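You operate a simulated robot arm through the tools that you are given. There is no shell and no other tool. Be economical: measure what you need, move in short steps, check, and stop when the job is done.

Carry out the task below with a simulated robot arm. There is one attempt and no reset: what you move stays moved.

Task
Fit the tread plate in the floor frame and lock both latches.
Fine: the latches stand locked: turn them free first; lock them once the plate sits in the opening.

Only the result counts: the job must be done as asked and must still hold three seconds after the hand-in. Knocking over, shifting, dropping, spilling or breaking anything else fails it.

Robot
A 6-joint arm with a two-finger parallel gripper on a trunk, on a base that drives. Base frame: it is fixed to the floor where the robot stands at the start and does not move with it; the origin is under the middle of the robot, x ahead of it, y to its left, z up. Units: mm, rad, N and s.
With the tool pointing down near the work surface it reaches from about 320 to 700 mm from the robot's upright axis, wherever it stands. Its first joint turns from -2.897 to 2.897 rad. Places, roughly: opening in the floor frame [600, -2600, 600]; red latch [500, -100, 900]; tread plate (30x22x7 cm) [500, -200, 900]; white latch [500, -300, 900]. Payload 4.1 kg.
The TCP is the grasp point between the finger pads, 23 mm short of the fingertips. In the tool frame z runs along the fingers and y along their closing line. Largest opening 94 mm; finger width 38, thickness 10; the body of the gripper, 54 by 96 mm, starts 39 mm behind the TCP.
Orientation is told as [roll, pitch, yaw] about the base's x, y, z axes, in that order, counted from this pose: with the fingers straight down and closing along the base's y, the tool's x points along the base's -x, its y along +y and its z along -z.

Tools
- The arm moves only by the tool drive_tool. Its argument "moves" is a list of rows, each an object of numbers (a shift or turn left out is 0, a gripper value left out holds the last): "gripper": the opening, from 0 (shut) to 1 (fully open); "tx", "ty", "tz": the shift along the base's x, y, z in mm; "rx", "ry", "rz": the turn, a rotation vector about the base's x, y, z in rad. In form: [{"gripper": .., "tx": .., "ty": .., "tz": .., "rx": .., "ry": .., "rz": ..}, ...]. A call has 1 to 10 rows; each row is the pose to reach, as a shift and turn from the pose commanded when the call began. Rows are played at 5 a second. More than 50 mm and 0.15 rad between two rows, or a gripper value outside its range, and nothing of the call is played. Where a pose cannot be reached the arm comes as near as it can. A force on the tool above 40 N (or 10 N above the force at the start of the call, whichever is more), or a blocked arm, ends the call early, and 0.2 s more pass. Each finger travels about 45 mm/s and halts on what it meets, pressing with about 43 N; the grip force reading is that of the motor and also rises with nothing between the fingers. The clock runs only during rows and for 0.2 s after the last one: add rows that repeat a pose to give the fingers time. The reply holds the time, the measured pose of the TCP, the force on the tool along the base axes, the opening and the grip force, in the units named above and with some noise, with the torque about the TCP (base axes, N m) and any sound that the robot's microphone picked up, and new pictures: "show" is both (left out), scene, wrist or none.
- Cameras (640 x 400 px; columns grow to the right, rows downward): "scene" is now at [10.6, 123.1, 1537]; the picture's right is [-0.50, -0.87, 0.00], its down [-0.60, 0.35, -0.72] and it looks along [0.63, -0.36, -0.69] (base axes); focal length 252 px, centre (320, 200). "wrist" rides on the gripper at [86, 16, -75] in the tool frame; the picture's right is [-0.18, 0.98, 0.00], its down [-0.58, -0.11, -0.81] and it looks along [-0.79, -0.15, 0.59] (tool axes); focal length 243 px, centre (320, 200). There is no depth. A picture from a camera that has moved, and an enlarged one, comes with that camera's place and axes in the base frame and with its lens.
- lift_body(by): slides the trunk up (or, below 0, down) by that many mm; the arm and the scene camera ride with it, the base frame stays. It gives what a move gives, with no picture.
- base_move(legs): drives the robot by 1 to 6 legs, each [ahead, turn to the left] in mm and rad, along the robot's own axes; the way and the turn of a leg run together, so that a leg with both is an arc; at most 1500 mm and 3.142 rad a leg. The arm and the cameras ride along, it lands a little off, and it stops where it bumps. It gives what a move gives, and a new picture of the scene camera.
- aim_head(pan, tilt): turns the head with the scene camera to pan (to the left, within 2.705 rad either way) and tilt (down, from -0.506 to 1.204), counted from straight ahead of the robot. It gives what a move gives, and a new picture of the scene camera.
- zoom(camera, box): a new picture of the part [left, top, right, bottom] of that camera's present view, enlarged. It takes no simulated time.
- job_done(): hands the job in; it is judged then, once.

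Work in short steps. Places have to be worked out from the pictures, the camera data and where the tool is seen: move nearer, look again, correct. Check each grasp and each placing, and mend what went wrong. You have 120 turns and 260 pictures in all, those below and enlarged ones among them. Open the gripper and draw the arm clear of the work before you hand the job in, unless the task says otherwise; then end with one line.

The tools are called after "Call:" by a JSON object that holds its "fn" and its "kwargs". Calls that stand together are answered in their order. drive_tool: Moves the arm, as the interface text tells. Its arguments: {"type":"object","properties":{"moves":{"type":"array","items":{"type":"object","properties":{"gripper":{"type":"number"},"tx":{"type":"number"},"ty":{"type":"number"},"tz":{"type":"number"},"rx":{"type":"number"},"ry":{"type":"number"},"rz":{"type":"number"}}}},"show":{"type":"string","enum":["both","scene","wrist","none"]}},"required":["moves"]} The other tools are called the same way: lift_body (by) slides the trunk up or down; base_move (legs) drives the base; aim_head (pan, tilt) turns the head that bears the scene camera; zoom (camera, box) takes an enlarged picture of a part of a camera's view; job_done () hands the job in.

At the start:

```text
time: 0.0
ee_pos: [349.5, -72.0, 1217.4]
tcp_rot: [0.001, 0.001, 0.001]
wrist_force: [-0.3, -0.1, 0.0]
ft_torque: [-0.02, 0.0, -0.03]
grip_width: 94.3
finger_force: 0.1
trunk travel left (down, up): [-500.0, 90.0]
robot x, y, heading: [-0.9, -4.3, -0.002]
head pan, tilt: [-0.522, 0.764]
```

scene: 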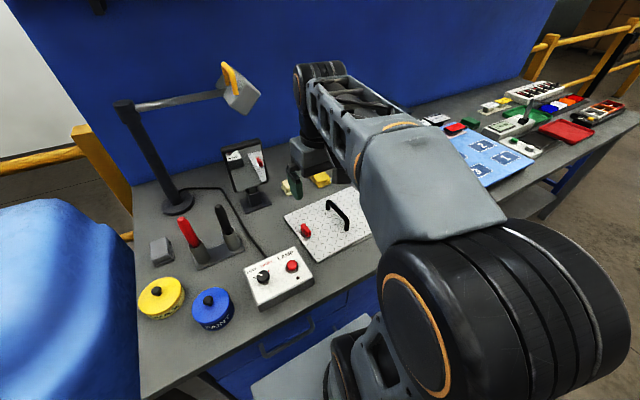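
wrist: 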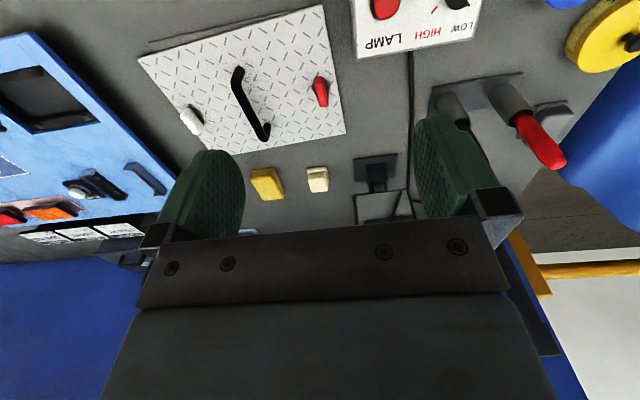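

I'll look closely at the plate and its latches, and turn the head to see the floor frame off to the right.

Call:
{"fn": "zoom", "kwargs": {"camera": "wrist", "box": [130, 0, 370, 150]}}

Call:
{"fn": "aim_head", "kwargs": {"pan": -1.4, "tilt": 0.5}}

```text
2.67 times, centred on (250, 75) of wrist
camera zoom: at [263.0, -56.2, 1292.8], right [0.18, 0.98, 0.0], down [0.58, -0.11, 0.81], along [0.79, -0.15, -0.59], focal length 647 px, centre (507, 533)
```

zoom: 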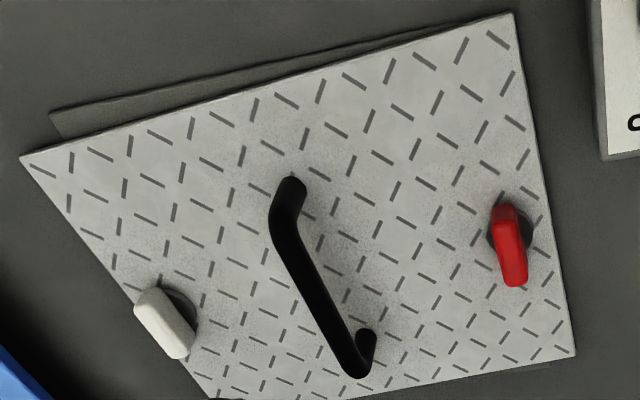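

```text
time: 1.2
ee_pos: [350.7, -72.2, 1218.9]
tcp_rot: [0.0, 0.001, 0.0]
wrist_force: [1.0, 0.0, 0.3]
ft_torque: [0.0, -0.01, -0.01]
grip_width: 94.3
finger_force: 0.1
trunk travel left (down, up): [-500.0, 90.0]
robot x, y, heading: [0.7, 0.6, 0.004]
head pan, tilt: [-1.4, 0.499]
camera scene: at [-45.1, 74.6, 1560.1], right [-0.99, -0.17, 0.0], down [-0.08, 0.47, -0.88], along [0.15, -0.86, -0.48], focal length 252 px, centre (320, 200)
```

scene: 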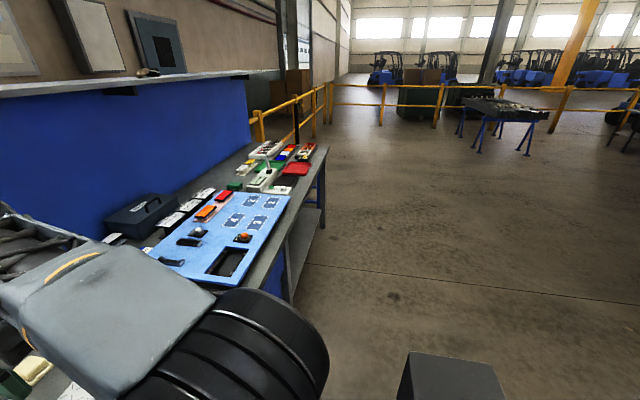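

The levers both run roughly along base x; red is near (477,-96), white near (490,-338), the handle near (465,-198). I'll lower the tool for a closer look at the red latch.

Call:
{"fn": "drive_tool", "kwargs": {"moves": [{"tx": 20, "tz": -40}, {"tx": 40, "tz": -80}, {"tx": 60, "ty": -5, "tz": -120}, {"tx": 70, "ty": -10, "tz": -160}], "show": "wrist"}}

Call:
{"fn": "aim_head", "kwargs": {"pan": -0.45, "tilt": 0.85}}

```text
time: 2.2
ee_pos: [422.3, -80.6, 1055.6]
tcp_rot: [0.0, 0.001, 0.0]
wrist_force: [-0.3, 0.2, -0.1]
ft_torque: [-0.01, -0.01, 0.02]
grip_width: 94.1
finger_force: 0.2
trunk travel left (down, up): [-500.0, 90.0]
robot x, y, heading: [-2.3, -5.4, 0.005]
head pan, tilt: [-1.4, 0.499]
camera wrist: at [334.5, -64.8, 1130.0], right [0.18, 0.98, 0.0], down [0.58, -0.11, 0.81], along [0.79, -0.15, -0.59], focal length 243 px, centre (320, 200)
```

wrist: 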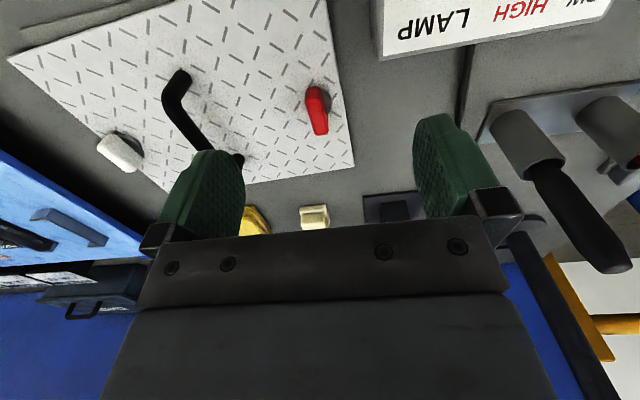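

```text
time: 3.4
ee_pos: [421.0, -80.7, 1056.8]
tcp_rot: [0.0, 0.001, -0.001]
wrist_force: [0.2, 1.3, -0.6]
ft_torque: [0.0, -0.02, 0.0]
grip_width: 94.0
finger_force: 0.0
trunk travel left (down, up): [-500.0, 90.0]
robot x, y, heading: [2.0, -4.4, -0.002]
head pan, tilt: [-0.45, 0.85]
camera scene: at [9.8, 130.1, 1530.1], right [-0.44, -0.9, 0.0], down [-0.68, 0.33, -0.66], along [0.59, -0.29, -0.75], focal length 252 px, centre (320, 200)
```

scene: 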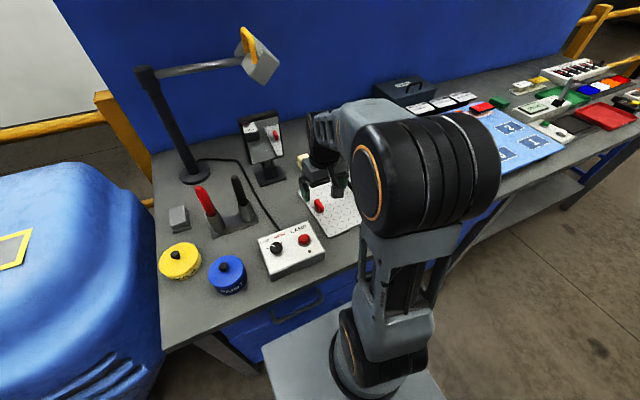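

Call:
{"fn": "zoom", "kwargs": {"camera": "wrist", "box": [260, 50, 380, 170]}}

Call:
{"fn": "zoom", "kwargs": {"camera": "wrist", "box": [0, 0, 220, 190]}}

```text
3.33 times, centred on (320, 110) of wrist
camera zoom: at [334.1, -64.7, 1130.9], right [0.18, 0.98, 0.0], down [0.58, -0.11, 0.81], along [0.79, -0.15, -0.59], focal length 809 px, centre (320, 500)
```

zoom: 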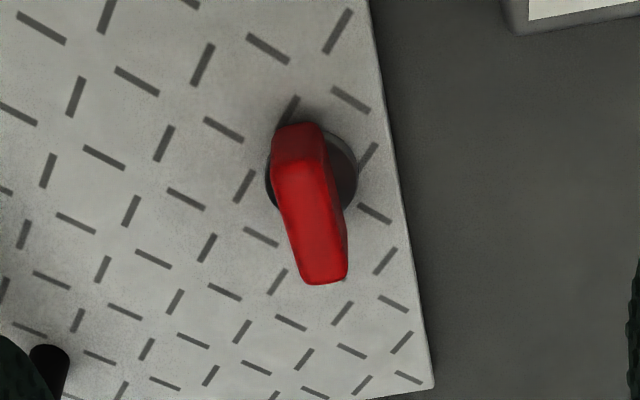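

```text
2.11 times, centred on (110, 95) of wrist
camera zoom: at [334.1, -64.7, 1130.9], right [0.18, 0.98, 0.0], down [0.58, -0.11, 0.81], along [0.79, -0.15, -0.59], focal length 511 px, centre (762, 421)
```

zoom: 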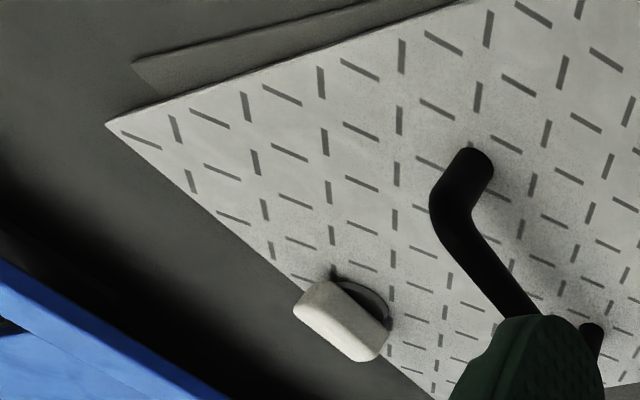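

The red lever's pivot is about (471,-94) with its nose toward +x. I'll go above it with a half-open gripper, then check.

Call:
{"fn": "drive_tool", "kwargs": {"moves": [{"gripper": 0.5, "tx": 30, "ty": -6, "tz": -20}, {"tx": 60, "ty": -13, "tz": -50}, {"tx": 60, "ty": -13, "tz": -90}, {"tx": 60, "ty": -13, "tz": -90}]}}

```text
time: 4.4
ee_pos: [482.5, -93.3, 969.9]
tcp_rot: [0.0, 0.0, 0.0]
wrist_force: [0.0, -0.4, -0.7]
ft_torque: [-0.03, -0.05, 0.01]
grip_width: 46.9
finger_force: 0.1
trunk travel left (down, up): [-500.0, 90.0]
robot x, y, heading: [0.1, -1.0, 0.005]
head pan, tilt: [-0.45, 0.85]
camera scene: at [9.8, 130.1, 1530.1], right [-0.44, -0.9, 0.0], down [-0.68, 0.33, -0.66], along [0.59, -0.29, -0.75], focal length 252 px, centre (320, 200)
camera wrist: at [394.0, -77.4, 1043.1], right [0.18, 0.98, 0.0], down [0.58, -0.11, 0.81], along [0.79, -0.15, -0.59], focal length 243 px, centre (320, 200)
```

scene: 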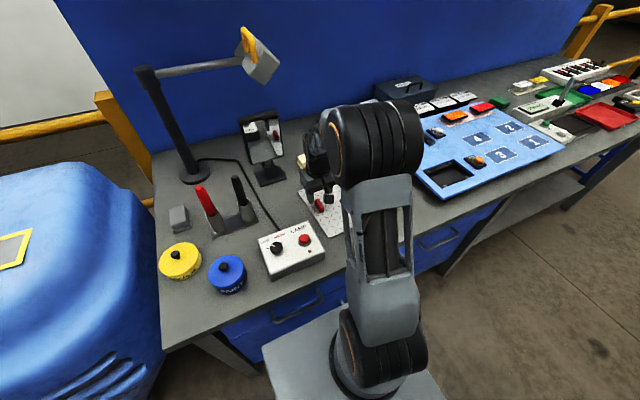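
wrist: 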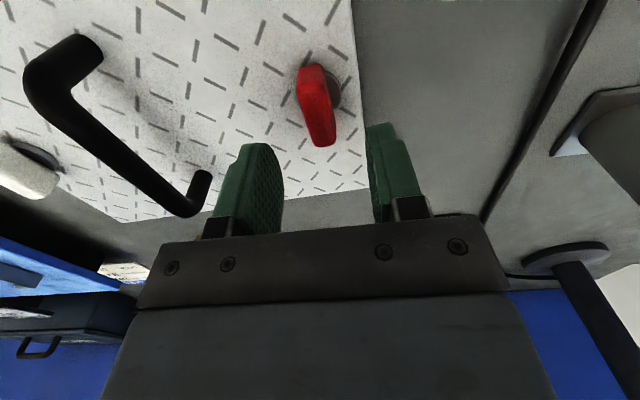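

Fingers straddle the lever in y. I'll descend in small steps to about TCP z=920, watching the force.

Call:
{"fn": "drive_tool", "kwargs": {"moves": [{"tz": -15}, {"tz": -30}, {"tz": -40}, {"tz": -46}, {"tz": -46}], "show": "wrist"}}

```text
time: 5.6
ee_pos: [481.2, -94.4, 921.8]
tcp_rot: [0.0, 0.001, 0.001]
wrist_force: [0.4, 0.1, 0.0]
ft_torque: [-0.01, 0.02, 0.03]
grip_width: 46.9
finger_force: 0.1
trunk travel left (down, up): [-500.0, 90.0]
robot x, y, heading: [-2.0, -2.9, 0.002]
head pan, tilt: [-0.45, 0.85]
camera wrist: at [393.4, -78.5, 997.2], right [0.18, 0.98, 0.0], down [0.58, -0.11, 0.81], along [0.79, -0.15, -0.59], focal length 243 px, centre (320, 200)
```

wrist: 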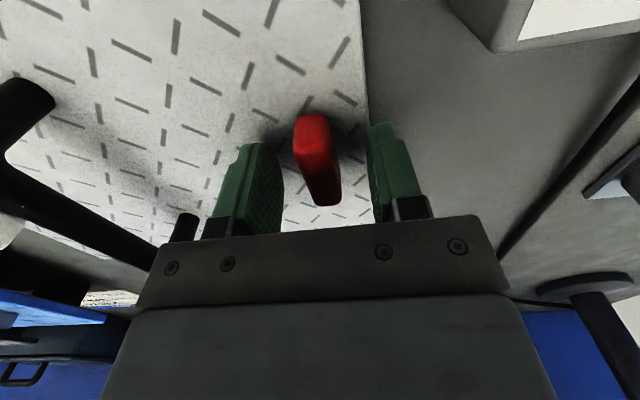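

The lever is between the fingers with no contact force. I'll close on it.

Call:
{"fn": "drive_tool", "kwargs": {"moves": [{"gripper": 0.3, "tx": -4}, {"gripper": 0.1, "tx": -4}, {"gripper": 0.1, "tx": -4}, {"gripper": 0.1, "tx": -4}], "show": "wrist"}}

```text
time: 6.6
ee_pos: [478.1, -94.1, 922.1]
tcp_rot: [-0.001, -0.003, 0.003]
wrist_force: [3.5, 0.1, 0.2]
ft_torque: [0.04, -0.34, 0.55]
grip_width: 15.5
finger_force: 43.1
trunk travel left (down, up): [-500.0, 90.0]
robot x, y, heading: [-0.8, -0.0, 0.002]
head pan, tilt: [-0.45, 0.85]
camera wrist: at [389.8, -78.6, 997.3], right [0.18, 0.98, 0.0], down [0.58, -0.11, 0.81], along [0.79, -0.15, -0.59], focal length 243 px, centre (320, 200)
```

wrist: 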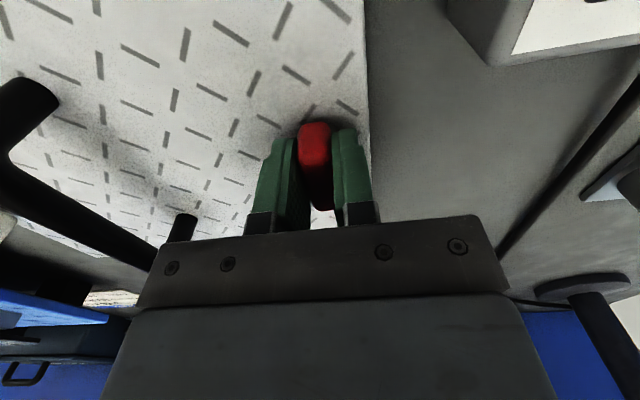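

Gripped (15.5 mm). I'll test turning one way by 0.2 rad about the pivot and read the torque.

Call:
{"fn": "drive_tool", "kwargs": {"moves": [{"rz": -0.1, "ty": -0.8}, {"rz": -0.2, "ty": -1.6}, {"rz": -0.2, "ty": -1.6}], "show": "wrist"}}

```text
time: 7.4
ee_pos: [475.9, -96.6, 922.7]
tcp_rot: [0.0, 0.002, -0.202]
wrist_force: [5.2, -1.6, 2.5]
ft_torque: [-0.32, -0.26, 0.8]
grip_width: 15.5
finger_force: 43.0
trunk travel left (down, up): [-500.0, 90.0]
robot x, y, heading: [-0.8, -3.5, 0.002]
head pan, tilt: [-0.45, 0.85]
camera wrist: at [394.7, -64.0, 996.9], right [0.38, 0.93, 0.0], down [0.55, -0.22, 0.81], along [0.75, -0.3, -0.59], focal length 243 px, centre (320, 200)
```

wrist: 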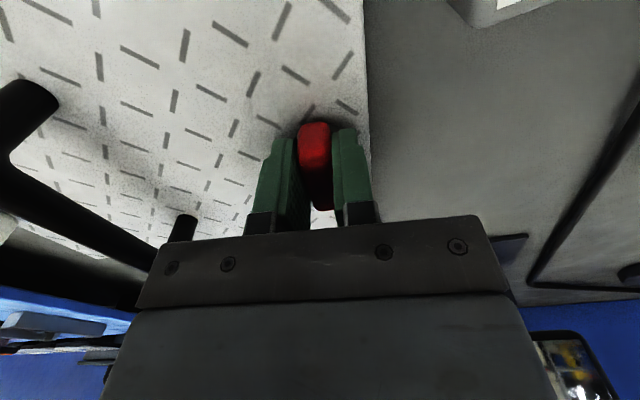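

The view is unchanged relative to the plate: the plate turned with the lever, so that's the stop direction. Turn the other way.

Call:
{"fn": "drive_tool", "kwargs": {"moves": [{"rz": 0.1, "ty": 0.8}, {"rz": 0.2, "ty": 1.6}, {"rz": 0.3, "ty": 2.4}, {"rz": 0.4, "ty": 3.2}, {"rz": 0.5, "ty": 4.0}, {"rz": 0.5, "ty": 4.0}], "show": "wrist"}}

```text
time: 8.8
ee_pos: [475.7, -92.8, 923.0]
tcp_rot: [0.001, 0.0, 0.302]
wrist_force: [0.1, -3.3, 0.5]
ft_torque: [-0.06, -0.03, 0.0]
grip_width: 15.6
finger_force: 43.3
trunk travel left (down, up): [-500.0, 90.0]
robot x, y, heading: [-2.4, -2.1, -0.005]
head pan, tilt: [-0.45, 0.85]
camera wrist: at [388.1, -103.5, 997.3], right [-0.12, 0.99, 0.0], down [0.59, 0.07, 0.81], along [0.8, 0.09, -0.59], focal length 243 px, centre (320, 200)
```

wrist: 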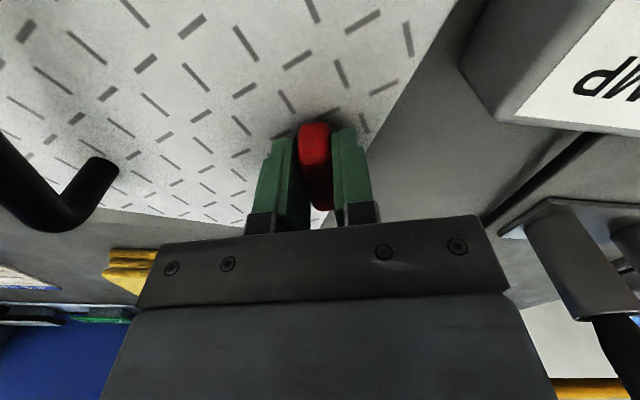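

The lever now turns freely relative to the plate. Continuing the turn up to about a quarter turn, watching torque.

Call:
{"fn": "drive_tool", "kwargs": {"moves": [{"rz": 0.12, "tx": -0.4, "ty": 0.9}, {"rz": 0.24, "tx": -0.8, "ty": 1.8}, {"rz": 0.36, "tx": -1.4, "ty": 2.6}, {"rz": 0.48, "tx": -2, "ty": 3.4}, {"rz": 0.6, "tx": -2.7, "ty": 4.0}, {"rz": 0.72, "tx": -3.5, "ty": 4.5}, {"rz": 0.84, "tx": -4.3, "ty": 4.9}, {"rz": 0.84, "tx": -4.3, "ty": 4.9}], "show": "wrist"}}

```text
time: 10.6
ee_pos: [471.3, -88.5, 922.6]
tcp_rot: [0.0, 0.002, 1.141]
wrist_force: [-0.3, -5.7, 0.5]
ft_torque: [-0.28, 0.04, 0.02]
grip_width: 15.7
finger_force: 43.2
trunk travel left (down, up): [-500.0, 90.0]
robot x, y, heading: [1.1, -4.3, -0.004]
head pan, tilt: [-0.45, 0.85]
camera wrist: at [420.8, -160.8, 996.7], right [-0.82, 0.58, 0.0], down [0.34, 0.48, 0.81], along [0.46, 0.66, -0.59], focal length 243 px, centre (320, 200)
```

wrist: 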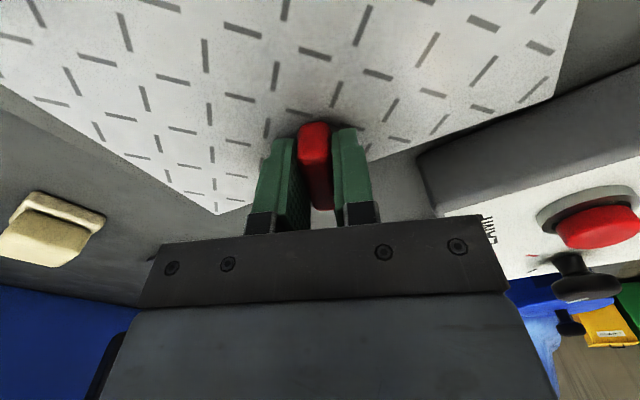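

Still free. Continue further with an eye on the torque for the other stop.

Call:
{"fn": "drive_tool", "kwargs": {"moves": [{"rz": 0.1, "tx": -0.8, "ty": 0.3}, {"rz": 0.2, "tx": -1.6, "ty": 0.5}, {"rz": 0.3, "tx": -2.4, "ty": 0.6}, {"rz": 0.3, "tx": -2.4, "ty": 0.6}], "show": "wrist"}}

```text
time: 11.6
ee_pos: [470.2, -87.4, 922.5]
tcp_rot: [0.001, -0.001, 1.442]
wrist_force: [0.7, 2.7, 0.4]
ft_torque: [0.31, -0.17, -0.02]
grip_width: 15.7
finger_force: 43.0
trunk travel left (down, up): [-500.0, 90.0]
robot x, y, heading: [-2.8, -2.3, 0.0]
head pan, tilt: [-0.45, 0.85]
camera wrist: at [441.8, -171.3, 996.7], right [-0.95, 0.31, 0.0], down [0.18, 0.56, 0.81], along [0.25, 0.77, -0.59], focal length 243 px, centre (320, 200)
```

wrist: 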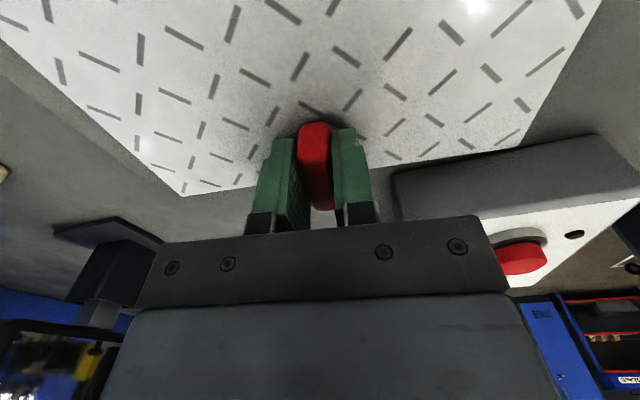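

Plate yaw is about -0.08, so the lever is ~1.52 rad from its start relative to the plate. A bit more to find the stop.

Call:
{"fn": "drive_tool", "kwargs": {"moves": [{"rz": 0.08, "tx": -0.7, "ty": 0.0}, {"rz": 0.16, "tx": -1.3, "ty": 0}, {"rz": 0.16, "tx": -1.3, "ty": 0}], "show": "wrist"}}

```text
time: 12.4
ee_pos: [468.1, -88.5, 922.9]
tcp_rot: [0.001, 0.0, 1.601]
wrist_force: [-3.5, -1.4, 0.6]
ft_torque: [0.03, 0.04, -0.49]
grip_width: 15.9
finger_force: 43.3
trunk travel left (down, up): [-500.0, 90.0]
robot x, y, heading: [-2.3, -4.8, -0.003]
head pan, tilt: [-0.45, 0.85]
camera wrist: at [453.6, -175.1, 996.7], right [-0.99, 0.15, 0.0], down [0.09, 0.58, 0.81], along [0.12, 0.8, -0.59], focal length 243 px, centre (320, 200)
```

wrist: 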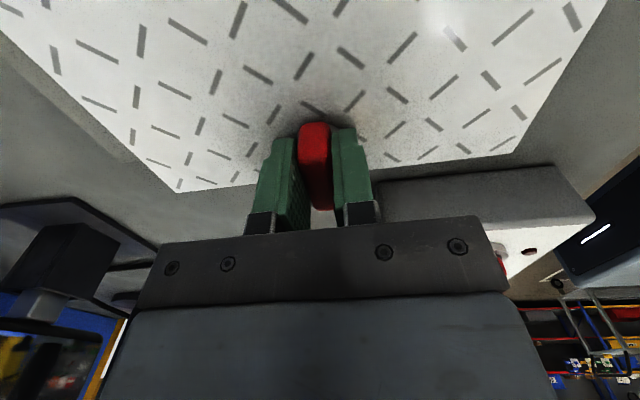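

Torque shows the free stop is reached (nose across the short edge). Release and rise.

Call:
{"fn": "drive_tool", "kwargs": {"moves": [{"gripper": 0.3, "rz": -0.03}, {"gripper": 0.4, "rz": -0.03}, {"gripper": 0.4, "rz": -0.03, "tz": 30}, {"gripper": 0.4, "tz": 70}, {"gripper": 0.4, "tz": 110}, {"gripper": 0.5, "tz": 140}], "show": "wrist"}}

```text
time: 13.8
ee_pos: [467.9, -87.2, 1064.9]
tcp_rot: [0.003, -0.001, 1.601]
wrist_force: [-0.4, 0.3, -0.2]
ft_torque: [0.03, 0.02, -0.01]
grip_width: 47.1
finger_force: 0.0
trunk travel left (down, up): [-500.0, 90.0]
robot x, y, heading: [-0.2, -3.6, -0.002]
head pan, tilt: [-0.45, 0.85]
camera wrist: at [453.2, -175.5, 1138.4], right [-0.99, 0.15, 0.0], down [0.09, 0.58, 0.81], along [0.12, 0.8, -0.59], focal length 243 px, centre (320, 200)
```

wrist: 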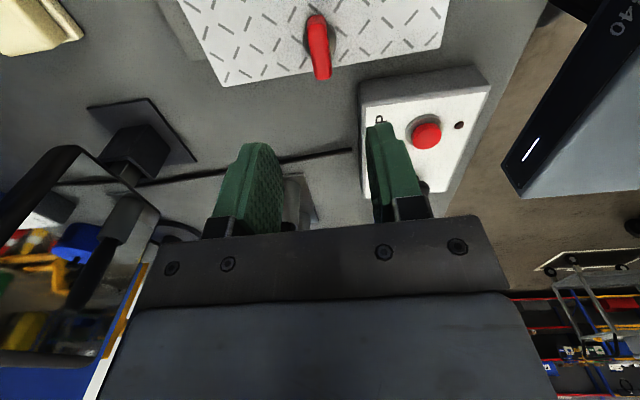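

Red is free. Now swing back to yaw 0 and move over to the white latch.

Call:
{"fn": "drive_tool", "kwargs": {"moves": [{"rz": -0.14, "tx": -4, "ty": -24}, {"rz": -0.28, "tx": -8, "ty": -48}, {"rz": -0.42, "tx": -12, "ty": -72}, {"rz": -0.56, "tx": -16, "ty": -96}, {"rz": -0.7, "tx": -20, "ty": -120}, {"rz": -0.84, "tx": -24, "ty": -144}, {"rz": -0.98, "tx": -28, "ty": -168}, {"rz": -1.12, "tx": -32, "ty": -192}, {"rz": -1.26, "tx": -36, "ty": -216}, {"rz": -1.4, "tx": -40, "ty": -240}], "show": "none"}}

Call:
{"fn": "drive_tool", "kwargs": {"moves": [{"rz": -0.1}, {"rz": -0.2}, {"rz": -0.2}], "show": "wrist"}}

Call:
{"fn": "zoom", "kwargs": {"camera": "wrist", "box": [220, 50, 420, 175]}}

```text
time: 16.0
ee_pos: [427.5, -328.1, 1061.0]
tcp_rot: [-0.002, 0.0, 0.197]
wrist_force: [0.8, -0.8, 0.2]
ft_torque: [0.01, -0.01, 0.01]
grip_width: 46.8
finger_force: 0.1
trunk travel left (down, up): [-500.0, 90.0]
robot x, y, heading: [-1.2, -0.7, -0.004]
head pan, tilt: [-0.45, 0.85]
```

```text
time: 16.8
ee_pos: [428.7, -327.2, 1061.7]
tcp_rot: [0.001, -0.003, -0.001]
wrist_force: [0.9, 0.3, -0.4]
ft_torque: [0.0, -0.05, 0.02]
grip_width: 46.9
finger_force: 0.0
trunk travel left (down, up): [-500.0, 90.0]
robot x, y, heading: [-0.0, -6.6, 0.002]
head pan, tilt: [-0.45, 0.85]
camera wrist: at [341.9, -311.4, 1136.4], right [0.18, 0.98, 0.0], down [0.58, -0.11, 0.81], along [0.79, -0.15, -0.59], focal length 243 px, centre (320, 200)
```

wrist: 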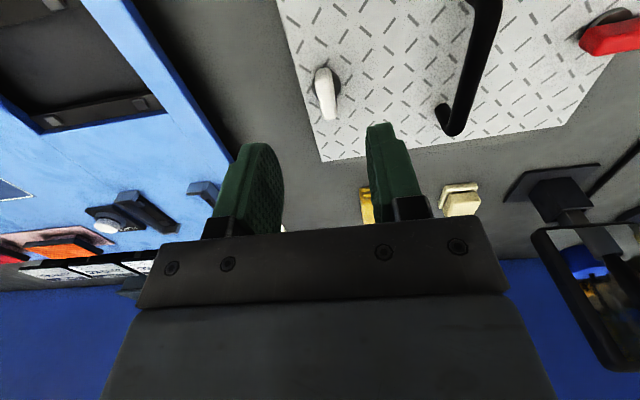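

```text
3.20 times, centred on (320, 112) of wrist
camera zoom: at [341.9, -311.4, 1136.4], right [0.18, 0.98, 0.0], down [0.58, -0.11, 0.81], along [0.79, -0.15, -0.59], focal length 776 px, centre (320, 480)
```

zoom: 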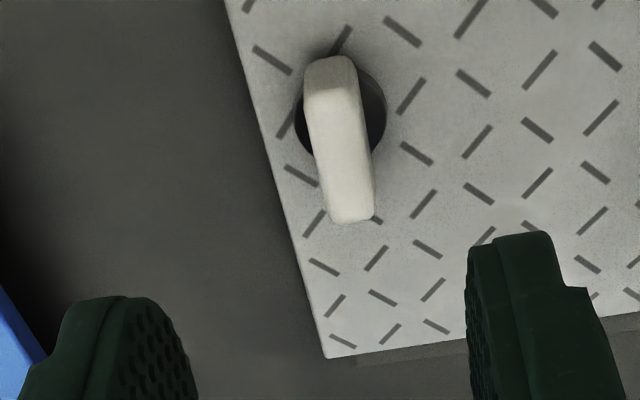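

White latch has the same geometry: pivot ~(467,-328). I'll descend over it and close.

Call:
{"fn": "drive_tool", "kwargs": {"moves": [{"tx": 25, "ty": -1, "tz": -40}, {"tx": 46, "ty": -2, "tz": -80}, {"tx": 46, "ty": -2, "tz": -110}, {"tx": 46, "ty": -2, "tz": -130}, {"tx": 46, "ty": -2, "tz": -139}, {"tx": 46, "ty": -2, "tz": -139}], "show": "wrist"}}

Call:
{"fn": "drive_tool", "kwargs": {"moves": [{"gripper": 0.3}, {"gripper": 0.1}, {"gripper": 0.1}, {"gripper": 0.1}], "show": "wrist"}}

```text
time: 18.2
ee_pos: [473.6, -328.7, 923.3]
tcp_rot: [0.0, -0.001, 0.001]
wrist_force: [-0.7, -1.0, -1.3]
ft_torque: [0.02, 0.02, 0.0]
grip_width: 47.0
finger_force: 0.1
trunk travel left (down, up): [-500.0, 90.0]
robot x, y, heading: [-0.4, -0.2, -0.003]
head pan, tilt: [-0.45, 0.85]
camera wrist: at [386.2, -313.7, 997.1], right [0.18, 0.98, 0.0], down [0.58, -0.11, 0.81], along [0.79, -0.15, -0.59], focal length 243 px, centre (320, 200)
```

wrist: 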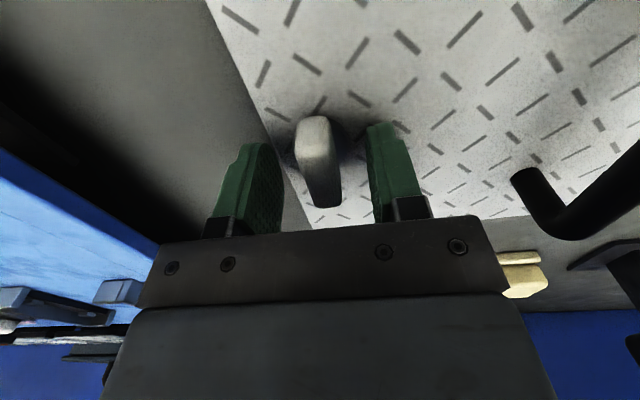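

```text
time: 19.2
ee_pos: [472.6, -328.8, 923.0]
tcp_rot: [0.0, 0.002, -0.001]
wrist_force: [-2.6, 1.0, 0.1]
ft_torque: [0.03, 0.31, 0.3]
grip_width: 15.7
finger_force: 43.0
trunk travel left (down, up): [-500.0, 90.0]
robot x, y, heading: [-0.4, -0.9, 0.001]
head pan, tilt: [-0.45, 0.85]
camera wrist: at [385.9, -313.7, 997.2], right [0.18, 0.98, 0.0], down [0.58, -0.11, 0.81], along [0.79, -0.15, -0.59], focal length 243 px, centre (320, 200)
```

wrist: 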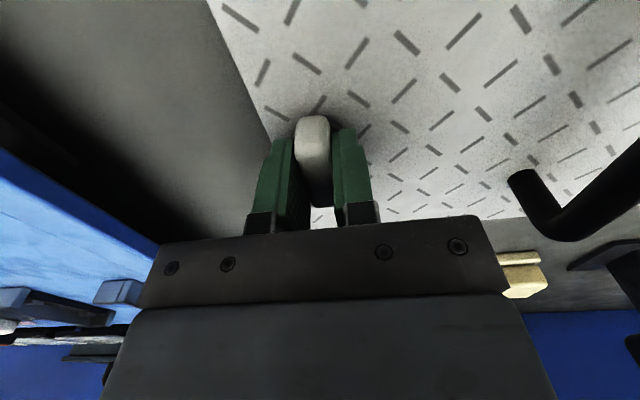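

Gripped. Test-turn positive (same as red) and compare the plate view.

Call:
{"fn": "drive_tool", "kwargs": {"moves": [{"rz": 0.1, "ty": 0.6}, {"rz": 0.2, "ty": 1.2}, {"rz": 0.2, "ty": 1.2}], "show": "wrist"}}

```text
time: 20.0
ee_pos: [475.1, -327.8, 923.2]
tcp_rot: [-0.001, 0.001, 0.2]
wrist_force: [0.1, -0.5, 0.0]
ft_torque: [-0.32, 0.12, 0.01]
grip_width: 15.5
finger_force: 43.2
trunk travel left (down, up): [-500.0, 90.0]
robot x, y, heading: [0.6, -6.0, 0.0]
head pan, tilt: [-0.45, 0.85]
camera wrist: at [385.9, -330.2, 997.4], right [-0.02, 1.0, 0.0], down [0.59, 0.01, 0.81], along [0.81, 0.01, -0.59], focal length 243 px, centre (320, 200)
```

wrist: 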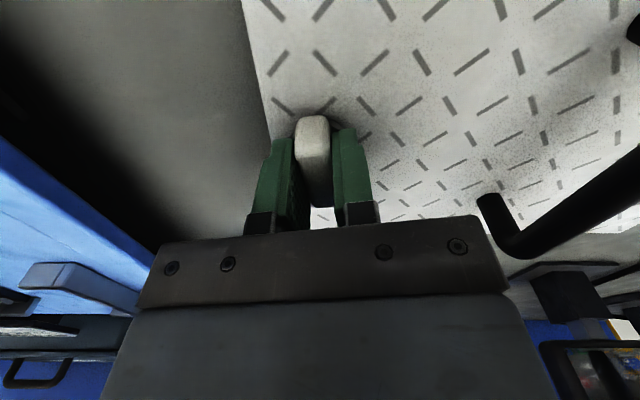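

It turns freely in the positive sense while the plate stays. Continue to near the quarter turn.

Call:
{"fn": "drive_tool", "kwargs": {"moves": [{"rz": 0.14, "tx": -0.3, "ty": 0.9}, {"rz": 0.28, "tx": -0.6, "ty": 1.8}, {"rz": 0.42, "tx": -1.2, "ty": 2.7}, {"rz": 0.56, "tx": -1.8, "ty": 3.4}, {"rz": 0.7, "tx": -2.5, "ty": 4.1}, {"rz": 0.84, "tx": -3.3, "ty": 4.6}, {"rz": 0.98, "tx": -4.2, "ty": 5.1}, {"rz": 1.12, "tx": -5.1, "ty": 5.4}, {"rz": 1.26, "tx": -6.1, "ty": 5.6}, {"rz": 1.26, "tx": -6.1, "ty": 5.6}], "show": "wrist"}}

Call:
{"fn": "drive_tool", "kwargs": {"moves": [{"rz": 0.08, "tx": -0.5}, {"rz": 0.16, "tx": -1.0}, {"rz": 0.16, "tx": -1.0}], "show": "wrist"}}

```text
time: 22.2
ee_pos: [468.8, -321.6, 922.7]
tcp_rot: [0.003, -0.001, 1.464]
wrist_force: [0.6, 0.7, 0.8]
ft_torque: [-0.68, -0.02, -0.02]
grip_width: 15.4
finger_force: 43.0
trunk travel left (down, up): [-500.0, 90.0]
robot x, y, heading: [3.5, -2.8, 0.001]
head pan, tilt: [-0.45, 0.85]
camera wrist: at [441.8, -406.5, 997.1], right [-0.96, 0.29, 0.0], down [0.17, 0.57, 0.81], along [0.23, 0.77, -0.59], focal length 243 px, centre (320, 200)
```

wrist: 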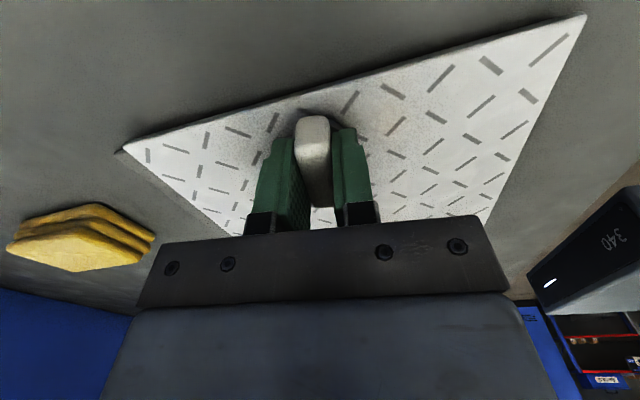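

```text
time: 23.0
ee_pos: [467.3, -322.9, 922.7]
tcp_rot: [-0.001, 0.0, 1.621]
wrist_force: [0.3, -0.1, 0.7]
ft_torque: [-0.7, -0.06, 0.01]
grip_width: 15.7
finger_force: 42.6
trunk travel left (down, up): [-500.0, 90.0]
robot x, y, heading: [-1.3, 1.0, -0.005]
head pan, tilt: [-0.45, 0.85]
camera wrist: at [454.9, -410.4, 997.7], right [-0.99, 0.13, 0.0], down [0.08, 0.59, 0.81], along [0.11, 0.8, -0.59], focal length 243 px, centre (320, 200)
```

wrist: 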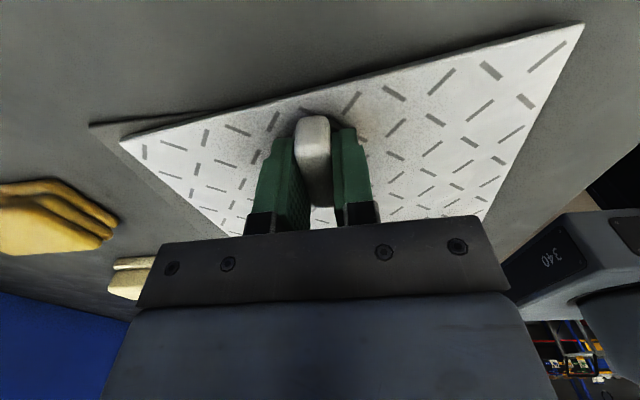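

The plate view barely changed over the last bit, so the plate was following: stop reached. Release and rise.

Call:
{"fn": "drive_tool", "kwargs": {"moves": [{"gripper": 0.3, "rz": -0.02}, {"gripper": 0.4, "rz": -0.02}, {"gripper": 0.4, "tz": 30}, {"gripper": 0.4, "tz": 70}, {"gripper": 0.5, "tz": 110}, {"gripper": 0.5, "tz": 150}], "show": "wrist"}}

Call:
{"fn": "drive_tool", "kwargs": {"moves": [{"rz": -0.14, "tx": -12, "ty": 14}, {"rz": -0.28, "tx": -24, "ty": 28}, {"rz": -0.42, "tx": -36, "ty": 42}, {"rz": -0.56, "tx": -48, "ty": 56}, {"rz": -0.7, "tx": -60, "ty": 70}, {"rz": -0.84, "tx": -72, "ty": 84}, {"rz": -0.98, "tx": -84, "ty": 98}, {"rz": -1.12, "tx": -90, "ty": 112, "tz": 20}, {"rz": -1.26, "tx": -90, "ty": 120, "tz": 40}, {"rz": -1.4, "tx": -90, "ty": 126, "tz": 60}], "show": "none"}}

Call:
{"fn": "drive_tool", "kwargs": {"moves": [{"rz": -0.1, "gripper": 0.8}, {"rz": -0.2, "gripper": 0.8}, {"rz": -0.2}], "show": "both"}}

```text
time: 24.4
ee_pos: [466.1, -323.2, 1074.1]
tcp_rot: [0.001, -0.001, 1.621]
wrist_force: [0.2, 0.5, -0.3]
ft_torque: [-0.01, 0.0, -0.02]
grip_width: 47.0
finger_force: 0.2
trunk travel left (down, up): [-500.0, 90.0]
robot x, y, heading: [2.3, -1.0, 0.001]
head pan, tilt: [-0.45, 0.85]
camera wrist: at [453.0, -412.1, 1148.0], right [-0.99, 0.13, 0.0], down [0.08, 0.59, 0.81], along [0.11, 0.8, -0.59], focal length 243 px, centre (320, 200)
```

wrist: 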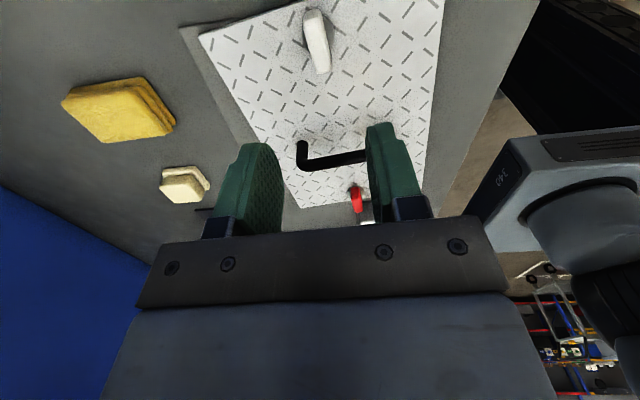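

```text
time: 26.6
ee_pos: [375.7, -196.9, 1134.6]
tcp_rot: [-0.001, 0.0, 0.217]
wrist_force: [-0.2, -0.1, -0.2]
ft_torque: [0.01, 0.0, 0.01]
grip_width: 47.1
finger_force: 0.1
trunk travel left (down, up): [-500.0, 90.0]
robot x, y, heading: [-0.2, -5.4, 0.003]
head pan, tilt: [-0.45, 0.85]
```

```text
time: 27.4
ee_pos: [377.5, -196.7, 1133.3]
tcp_rot: [0.003, -0.001, 0.019]
wrist_force: [-0.4, 0.4, 0.0]
ft_torque: [0.01, 0.0, -0.02]
grip_width: 75.1
finger_force: 0.0
trunk travel left (down, up): [-500.0, 90.0]
robot x, y, heading: [0.1, -5.3, 0.002]
head pan, tilt: [-0.45, 0.85]
camera scene: at [9.8, 130.0, 1530.1], right [-0.44, -0.9, 0.0], down [-0.68, 0.33, -0.66], along [0.59, -0.29, -0.75], focal length 252 px, centre (320, 200)
camera wrist: at [289.6, -182.6, 1208.1], right [0.17, 0.99, 0.0], down [0.58, -0.1, 0.81], along [0.8, -0.13, -0.59], focal length 243 px, centre (320, 200)
```

scene: 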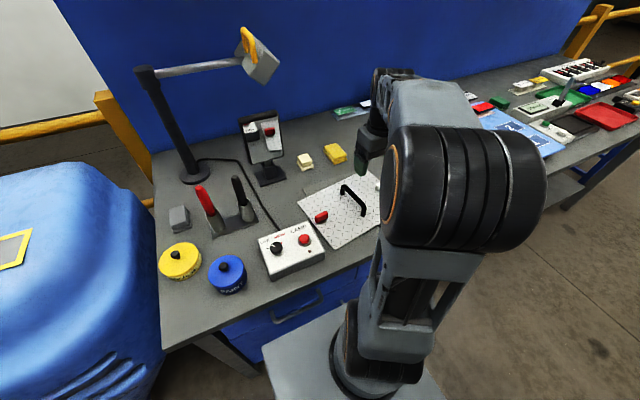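
wrist: 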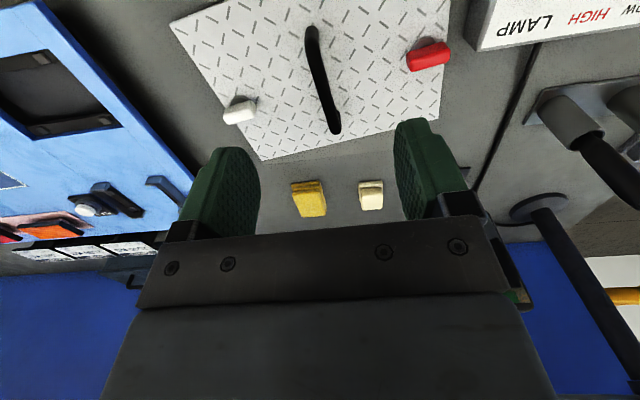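

Both latches are at their free stops. Now locating the handle precisely via zooms from both cameras.

Call:
{"fn": "zoom", "kwargs": {"camera": "scene", "box": [290, 150, 410, 260]}}

Call:
{"fn": "zoom", "kwargs": {"camera": "wrist", "box": [220, 0, 460, 170]}}

```text
3.64 times, centred on (350, 205) of scene
camera zoom: at [9.8, 130.0, 1530.1], right [-0.44, -0.9, 0.0], down [-0.68, 0.33, -0.66], along [0.59, -0.29, -0.75], focal length 918 px, centre (211, 182)
```

zoom: 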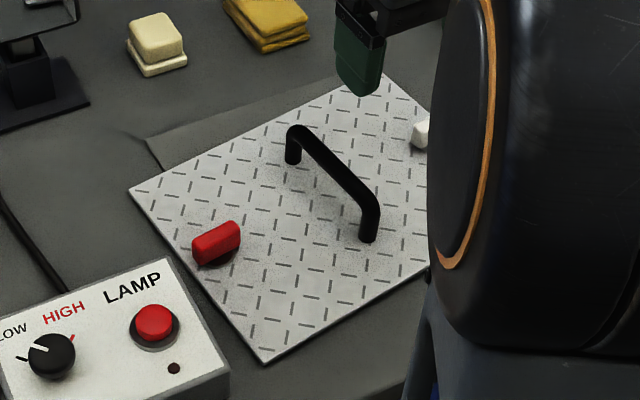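

```text
2.35 times, centred on (340, 85) of wrist
camera zoom: at [289.6, -182.6, 1208.1], right [0.17, 0.99, 0.0], down [0.58, -0.1, 0.81], along [0.8, -0.13, -0.59], focal length 571 px, centre (273, 471)
```

zoom: 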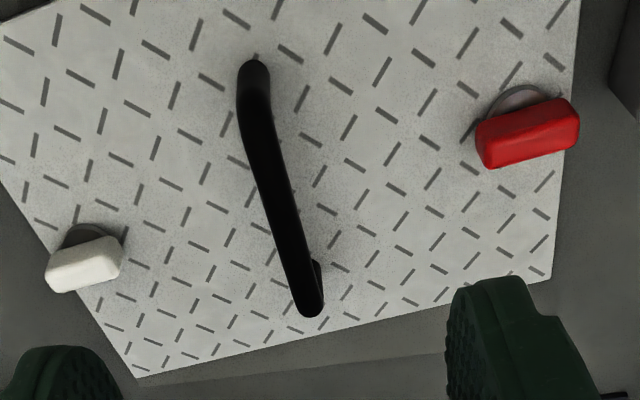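

Plate: centre ≈(450,-201), yaw ≈0.113; handle bar centre ≈(446,-200), top z≈942. Moving over it and descending to z≈937.

Call:
{"fn": "drive_tool", "kwargs": {"moves": [{"gripper": 0.6, "tx": 30, "ty": -2, "tz": -30, "rz": 0.05}, {"tx": 60, "ty": -3, "tz": -60, "rz": 0.095}, {"tx": 71, "ty": -4, "tz": -100, "rz": 0.095}, {"tx": 71, "ty": -4, "tz": -140, "rz": 0.095}, {"tx": 71, "ty": -4, "tz": -140, "rz": 0.095}], "show": "wrist"}}

```text
time: 28.6
ee_pos: [448.3, -200.8, 992.7]
tcp_rot: [0.001, 0.0, 0.115]
wrist_force: [0.1, 0.6, 0.8]
ft_torque: [-0.01, 0.02, 0.04]
grip_width: 56.5
finger_force: 0.0
trunk travel left (down, up): [-500.0, 90.0]
robot x, y, heading: [-0.3, -0.4, -0.0]
head pan, tilt: [-0.45, 0.85]
camera wrist: at [360.0, -194.9, 1067.2], right [0.07, 1.0, 0.0], down [0.59, -0.04, 0.81], along [0.8, -0.06, -0.59], focal length 243 px, centre (320, 200)
```

wrist: 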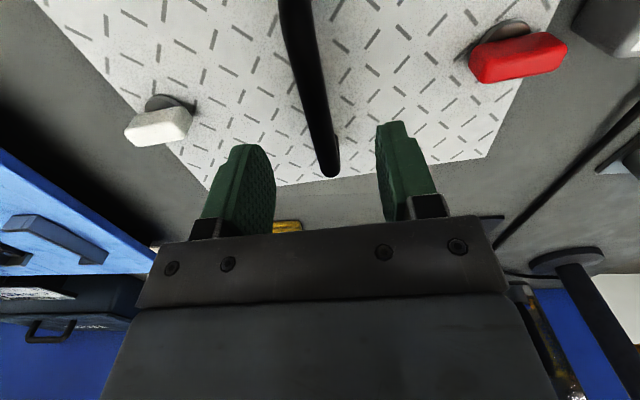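

Aligned. Descend onto the handle and close.

Call:
{"fn": "drive_tool", "kwargs": {"moves": [{"tz": -20}, {"tz": -40}, {"tz": -57}, {"tz": -57, "gripper": 0.3}, {"tz": -57, "gripper": 0.05}, {"tz": -57, "gripper": 0.05}, {"tz": -57, "gripper": 0.05}, {"tz": -57, "gripper": 0.05}], "show": "wrist"}}

```text
time: 30.4
ee_pos: [448.9, -201.4, 937.5]
tcp_rot: [0.0, 0.0, 0.114]
wrist_force: [0.6, -2.9, -0.2]
ft_torque: [-0.01, -0.17, -0.01]
grip_width: 15.5
finger_force: 43.6
trunk travel left (down, up): [-500.0, 90.0]
robot x, y, heading: [-0.7, 0.5, 0.004]
head pan, tilt: [-0.45, 0.85]
camera wrist: at [360.3, -195.6, 1011.5], right [0.07, 1.0, 0.0], down [0.59, -0.04, 0.81], along [0.8, -0.06, -0.59], focal length 243 px, centre (320, 200)
```

wrist: 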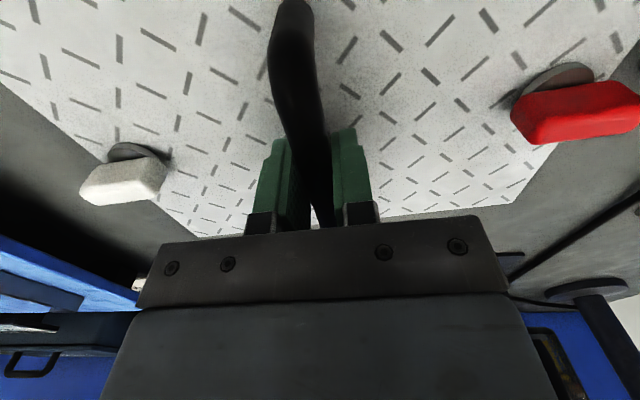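

Handle gripped (15.5 mm). Lift and check weight and tilt.

Call:
{"fn": "drive_tool", "kwargs": {"moves": [{"tz": 10}, {"tz": 25}, {"tz": 50}, {"tz": 85}, {"tz": 120}, {"tz": 120}], "show": "both"}}

```text
time: 31.8
ee_pos: [447.7, -199.3, 1057.1]
tcp_rot: [0.0, 0.002, 0.116]
wrist_force: [-0.8, 0.2, -6.3]
ft_torque: [0.03, 0.05, 0.03]
grip_width: 15.4
finger_force: 42.7
trunk travel left (down, up): [-500.0, 90.0]
robot x, y, heading: [1.3, -5.5, -0.004]
head pan, tilt: [-0.45, 0.85]
camera scene: at [10.1, 129.9, 1530.1], right [-0.44, -0.9, 0.0], down [-0.68, 0.33, -0.66], along [0.59, -0.29, -0.75], focal length 252 px, centre (320, 200)
camera wrist: at [359.6, -193.4, 1130.7], right [0.07, 1.0, 0.0], down [0.59, -0.04, 0.81], along [0.8, -0.06, -0.59], focal length 243 px, centre (320, 200)
```

scene: 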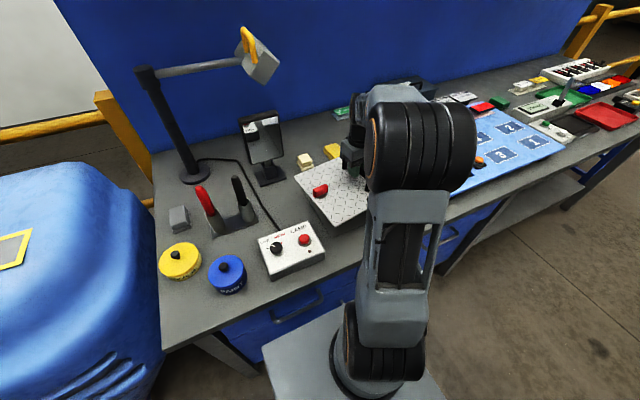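
wrist: 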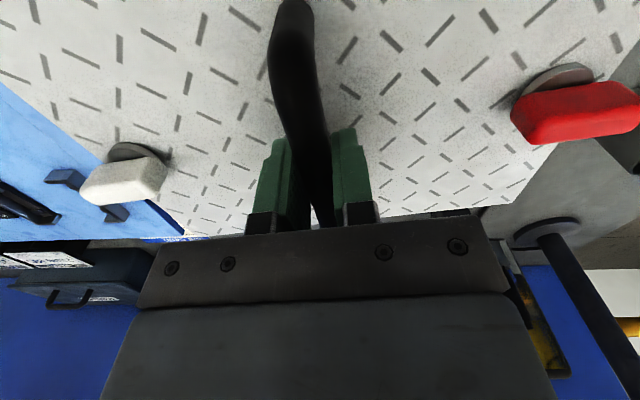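

Plate lifted level (~0.6 kg). Raise and retract for driving, then back away and turn right to see the floor frame.

Call:
{"fn": "drive_tool", "kwargs": {"moves": [{"tz": 40}, {"tz": 80}, {"tz": 110, "tx": -20}, {"tz": 110, "tx": -50}, {"tz": 110, "tx": -50}], "show": "none"}}

Call:
{"fn": "base_move", "kwargs": {"legs": [[-600, 0]]}}

Call:
{"fn": "aim_head", "kwargs": {"pan": -1.3, "tilt": 0.4}}

```text
time: 33.0
ee_pos: [397.1, -201.2, 1165.0]
tcp_rot: [0.001, 0.0, 0.114]
wrist_force: [-1.0, 0.2, -5.3]
ft_torque: [0.05, 0.04, 0.0]
grip_width: 15.4
finger_force: 42.6
trunk travel left (down, up): [-500.0, 90.0]
robot x, y, heading: [-0.6, -0.6, -0.001]
head pan, tilt: [-0.45, 0.85]
```

```text
time: 36.5
ee_pos: [-212.8, -200.4, 1166.1]
tcp_rot: [0.0, 0.0, 0.124]
wrist_force: [-0.1, -0.1, -4.7]
ft_torque: [0.08, 0.01, 0.0]
grip_width: 15.4
finger_force: 43.1
trunk travel left (down, up): [-500.0, 90.0]
robot x, y, heading: [-614.2, -6.2, 0.008]
head pan, tilt: [-0.45, 0.85]
camera scene: at [-603.6, 127.1, 1530.1], right [-0.43, -0.9, 0.0], down [-0.68, 0.32, -0.66], along [0.6, -0.28, -0.75], focal length 252 px, centre (320, 200)
```

scene: 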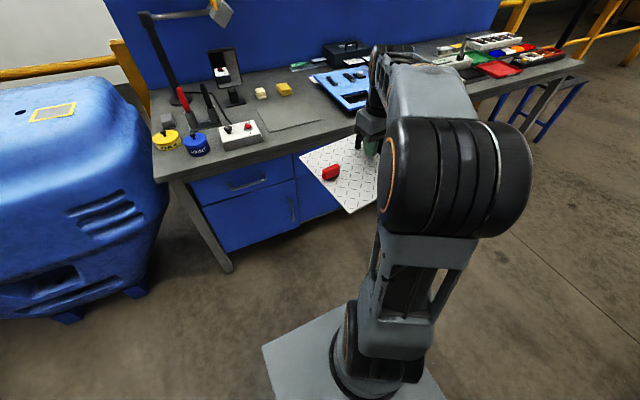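

```text
time: 37.6
ee_pos: [-213.2, -200.3, 1166.1]
tcp_rot: [0.002, 0.001, 0.123]
wrist_force: [-0.7, 0.8, -5.0]
ft_torque: [0.03, -0.01, 0.05]
grip_width: 15.3
finger_force: 44.0
trunk travel left (down, up): [-500.0, 90.0]
robot x, y, heading: [-611.7, -5.0, 0.013]
head pan, tilt: [-1.3, 0.4]
camera scene: at [-648.3, 71.4, 1569.2], right [-0.96, -0.28, 0.0], down [-0.11, 0.37, -0.92], along [0.26, -0.88, -0.39], focal length 252 px, centre (320, 200)
```

scene: 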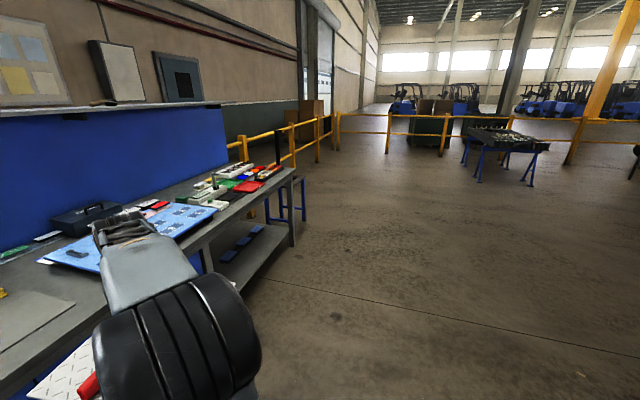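

I see blue trestle legs just past the bench end: the frame. Turn right and drive alongside the bench.

Call:
{"fn": "base_move", "kwargs": {"legs": [[0, -1.57], [1400, 0]]}}

Call:
{"fn": "aim_head", "kwargs": {"pan": 0.8, "tilt": 0.6}}

```text
time: 48.5
ee_pos: [-826.6, -1799.8, 1165.5]
tcp_rot: [0.001, 0.001, -1.466]
wrist_force: [0.2, 0.7, -5.8]
ft_torque: [0.01, 0.03, -0.03]
grip_width: 15.0
finger_force: 43.1
trunk travel left (down, up): [-500.0, 90.0]
robot x, y, heading: [-624.6, -1399.9, -1.58]
head pan, tilt: [-1.3, 0.4]
camera scene: at [-547.5, -1369.4, 1569.3], right [-0.26, 0.97, 0.0], down [0.38, 0.1, -0.92], along [-0.89, -0.24, -0.39], focal length 252 px, centre (320, 200)
```

scene: 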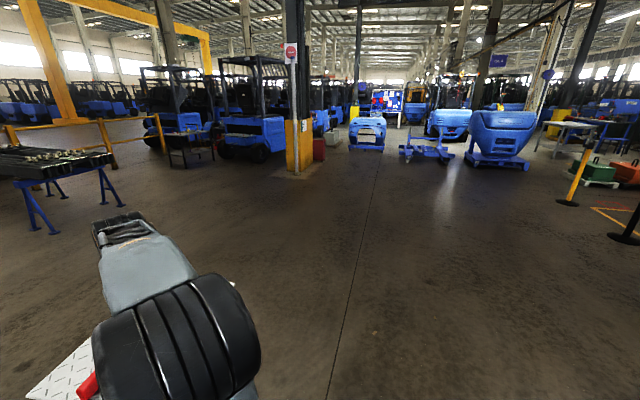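

```text
time: 50.5
ee_pos: [-826.2, -1798.8, 1164.0]
tcp_rot: [0.0, -0.001, -1.468]
wrist_force: [-0.7, -0.6, -5.6]
ft_torque: [-0.01, -0.01, 0.04]
grip_width: 15.3
finger_force: 43.1
trunk travel left (down, up): [-500.0, 90.0]
robot x, y, heading: [-623.9, -1406.2, -1.577]
head pan, tilt: [0.799, 0.6]
camera scene: at [-395.2, -1407.5, 1551.0], right [-0.7, -0.71, 0.0], down [-0.4, 0.4, -0.83], along [0.59, -0.58, -0.56], focal length 252 px, centre (320, 200)
```

scene: 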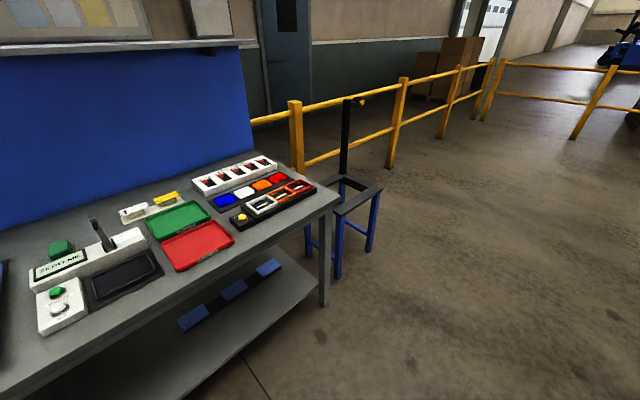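

The frame is a small blue stand with an open top beyond the bench end, with a black post. Zoom in.

Call:
{"fn": "zoom", "kwargs": {"camera": "scene", "box": [280, 80, 440, 280]}}

```text
2.00 times, centred on (360, 180) of scene
camera zoom: at [-395.2, -1407.5, 1551.0], right [-0.7, -0.71, 0.0], down [-0.4, 0.4, -0.83], along [0.59, -0.58, -0.56], focal length 505 px, centre (240, 240)
```

zoom: 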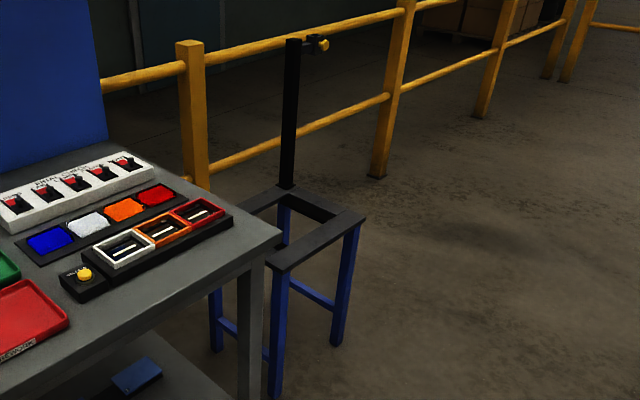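

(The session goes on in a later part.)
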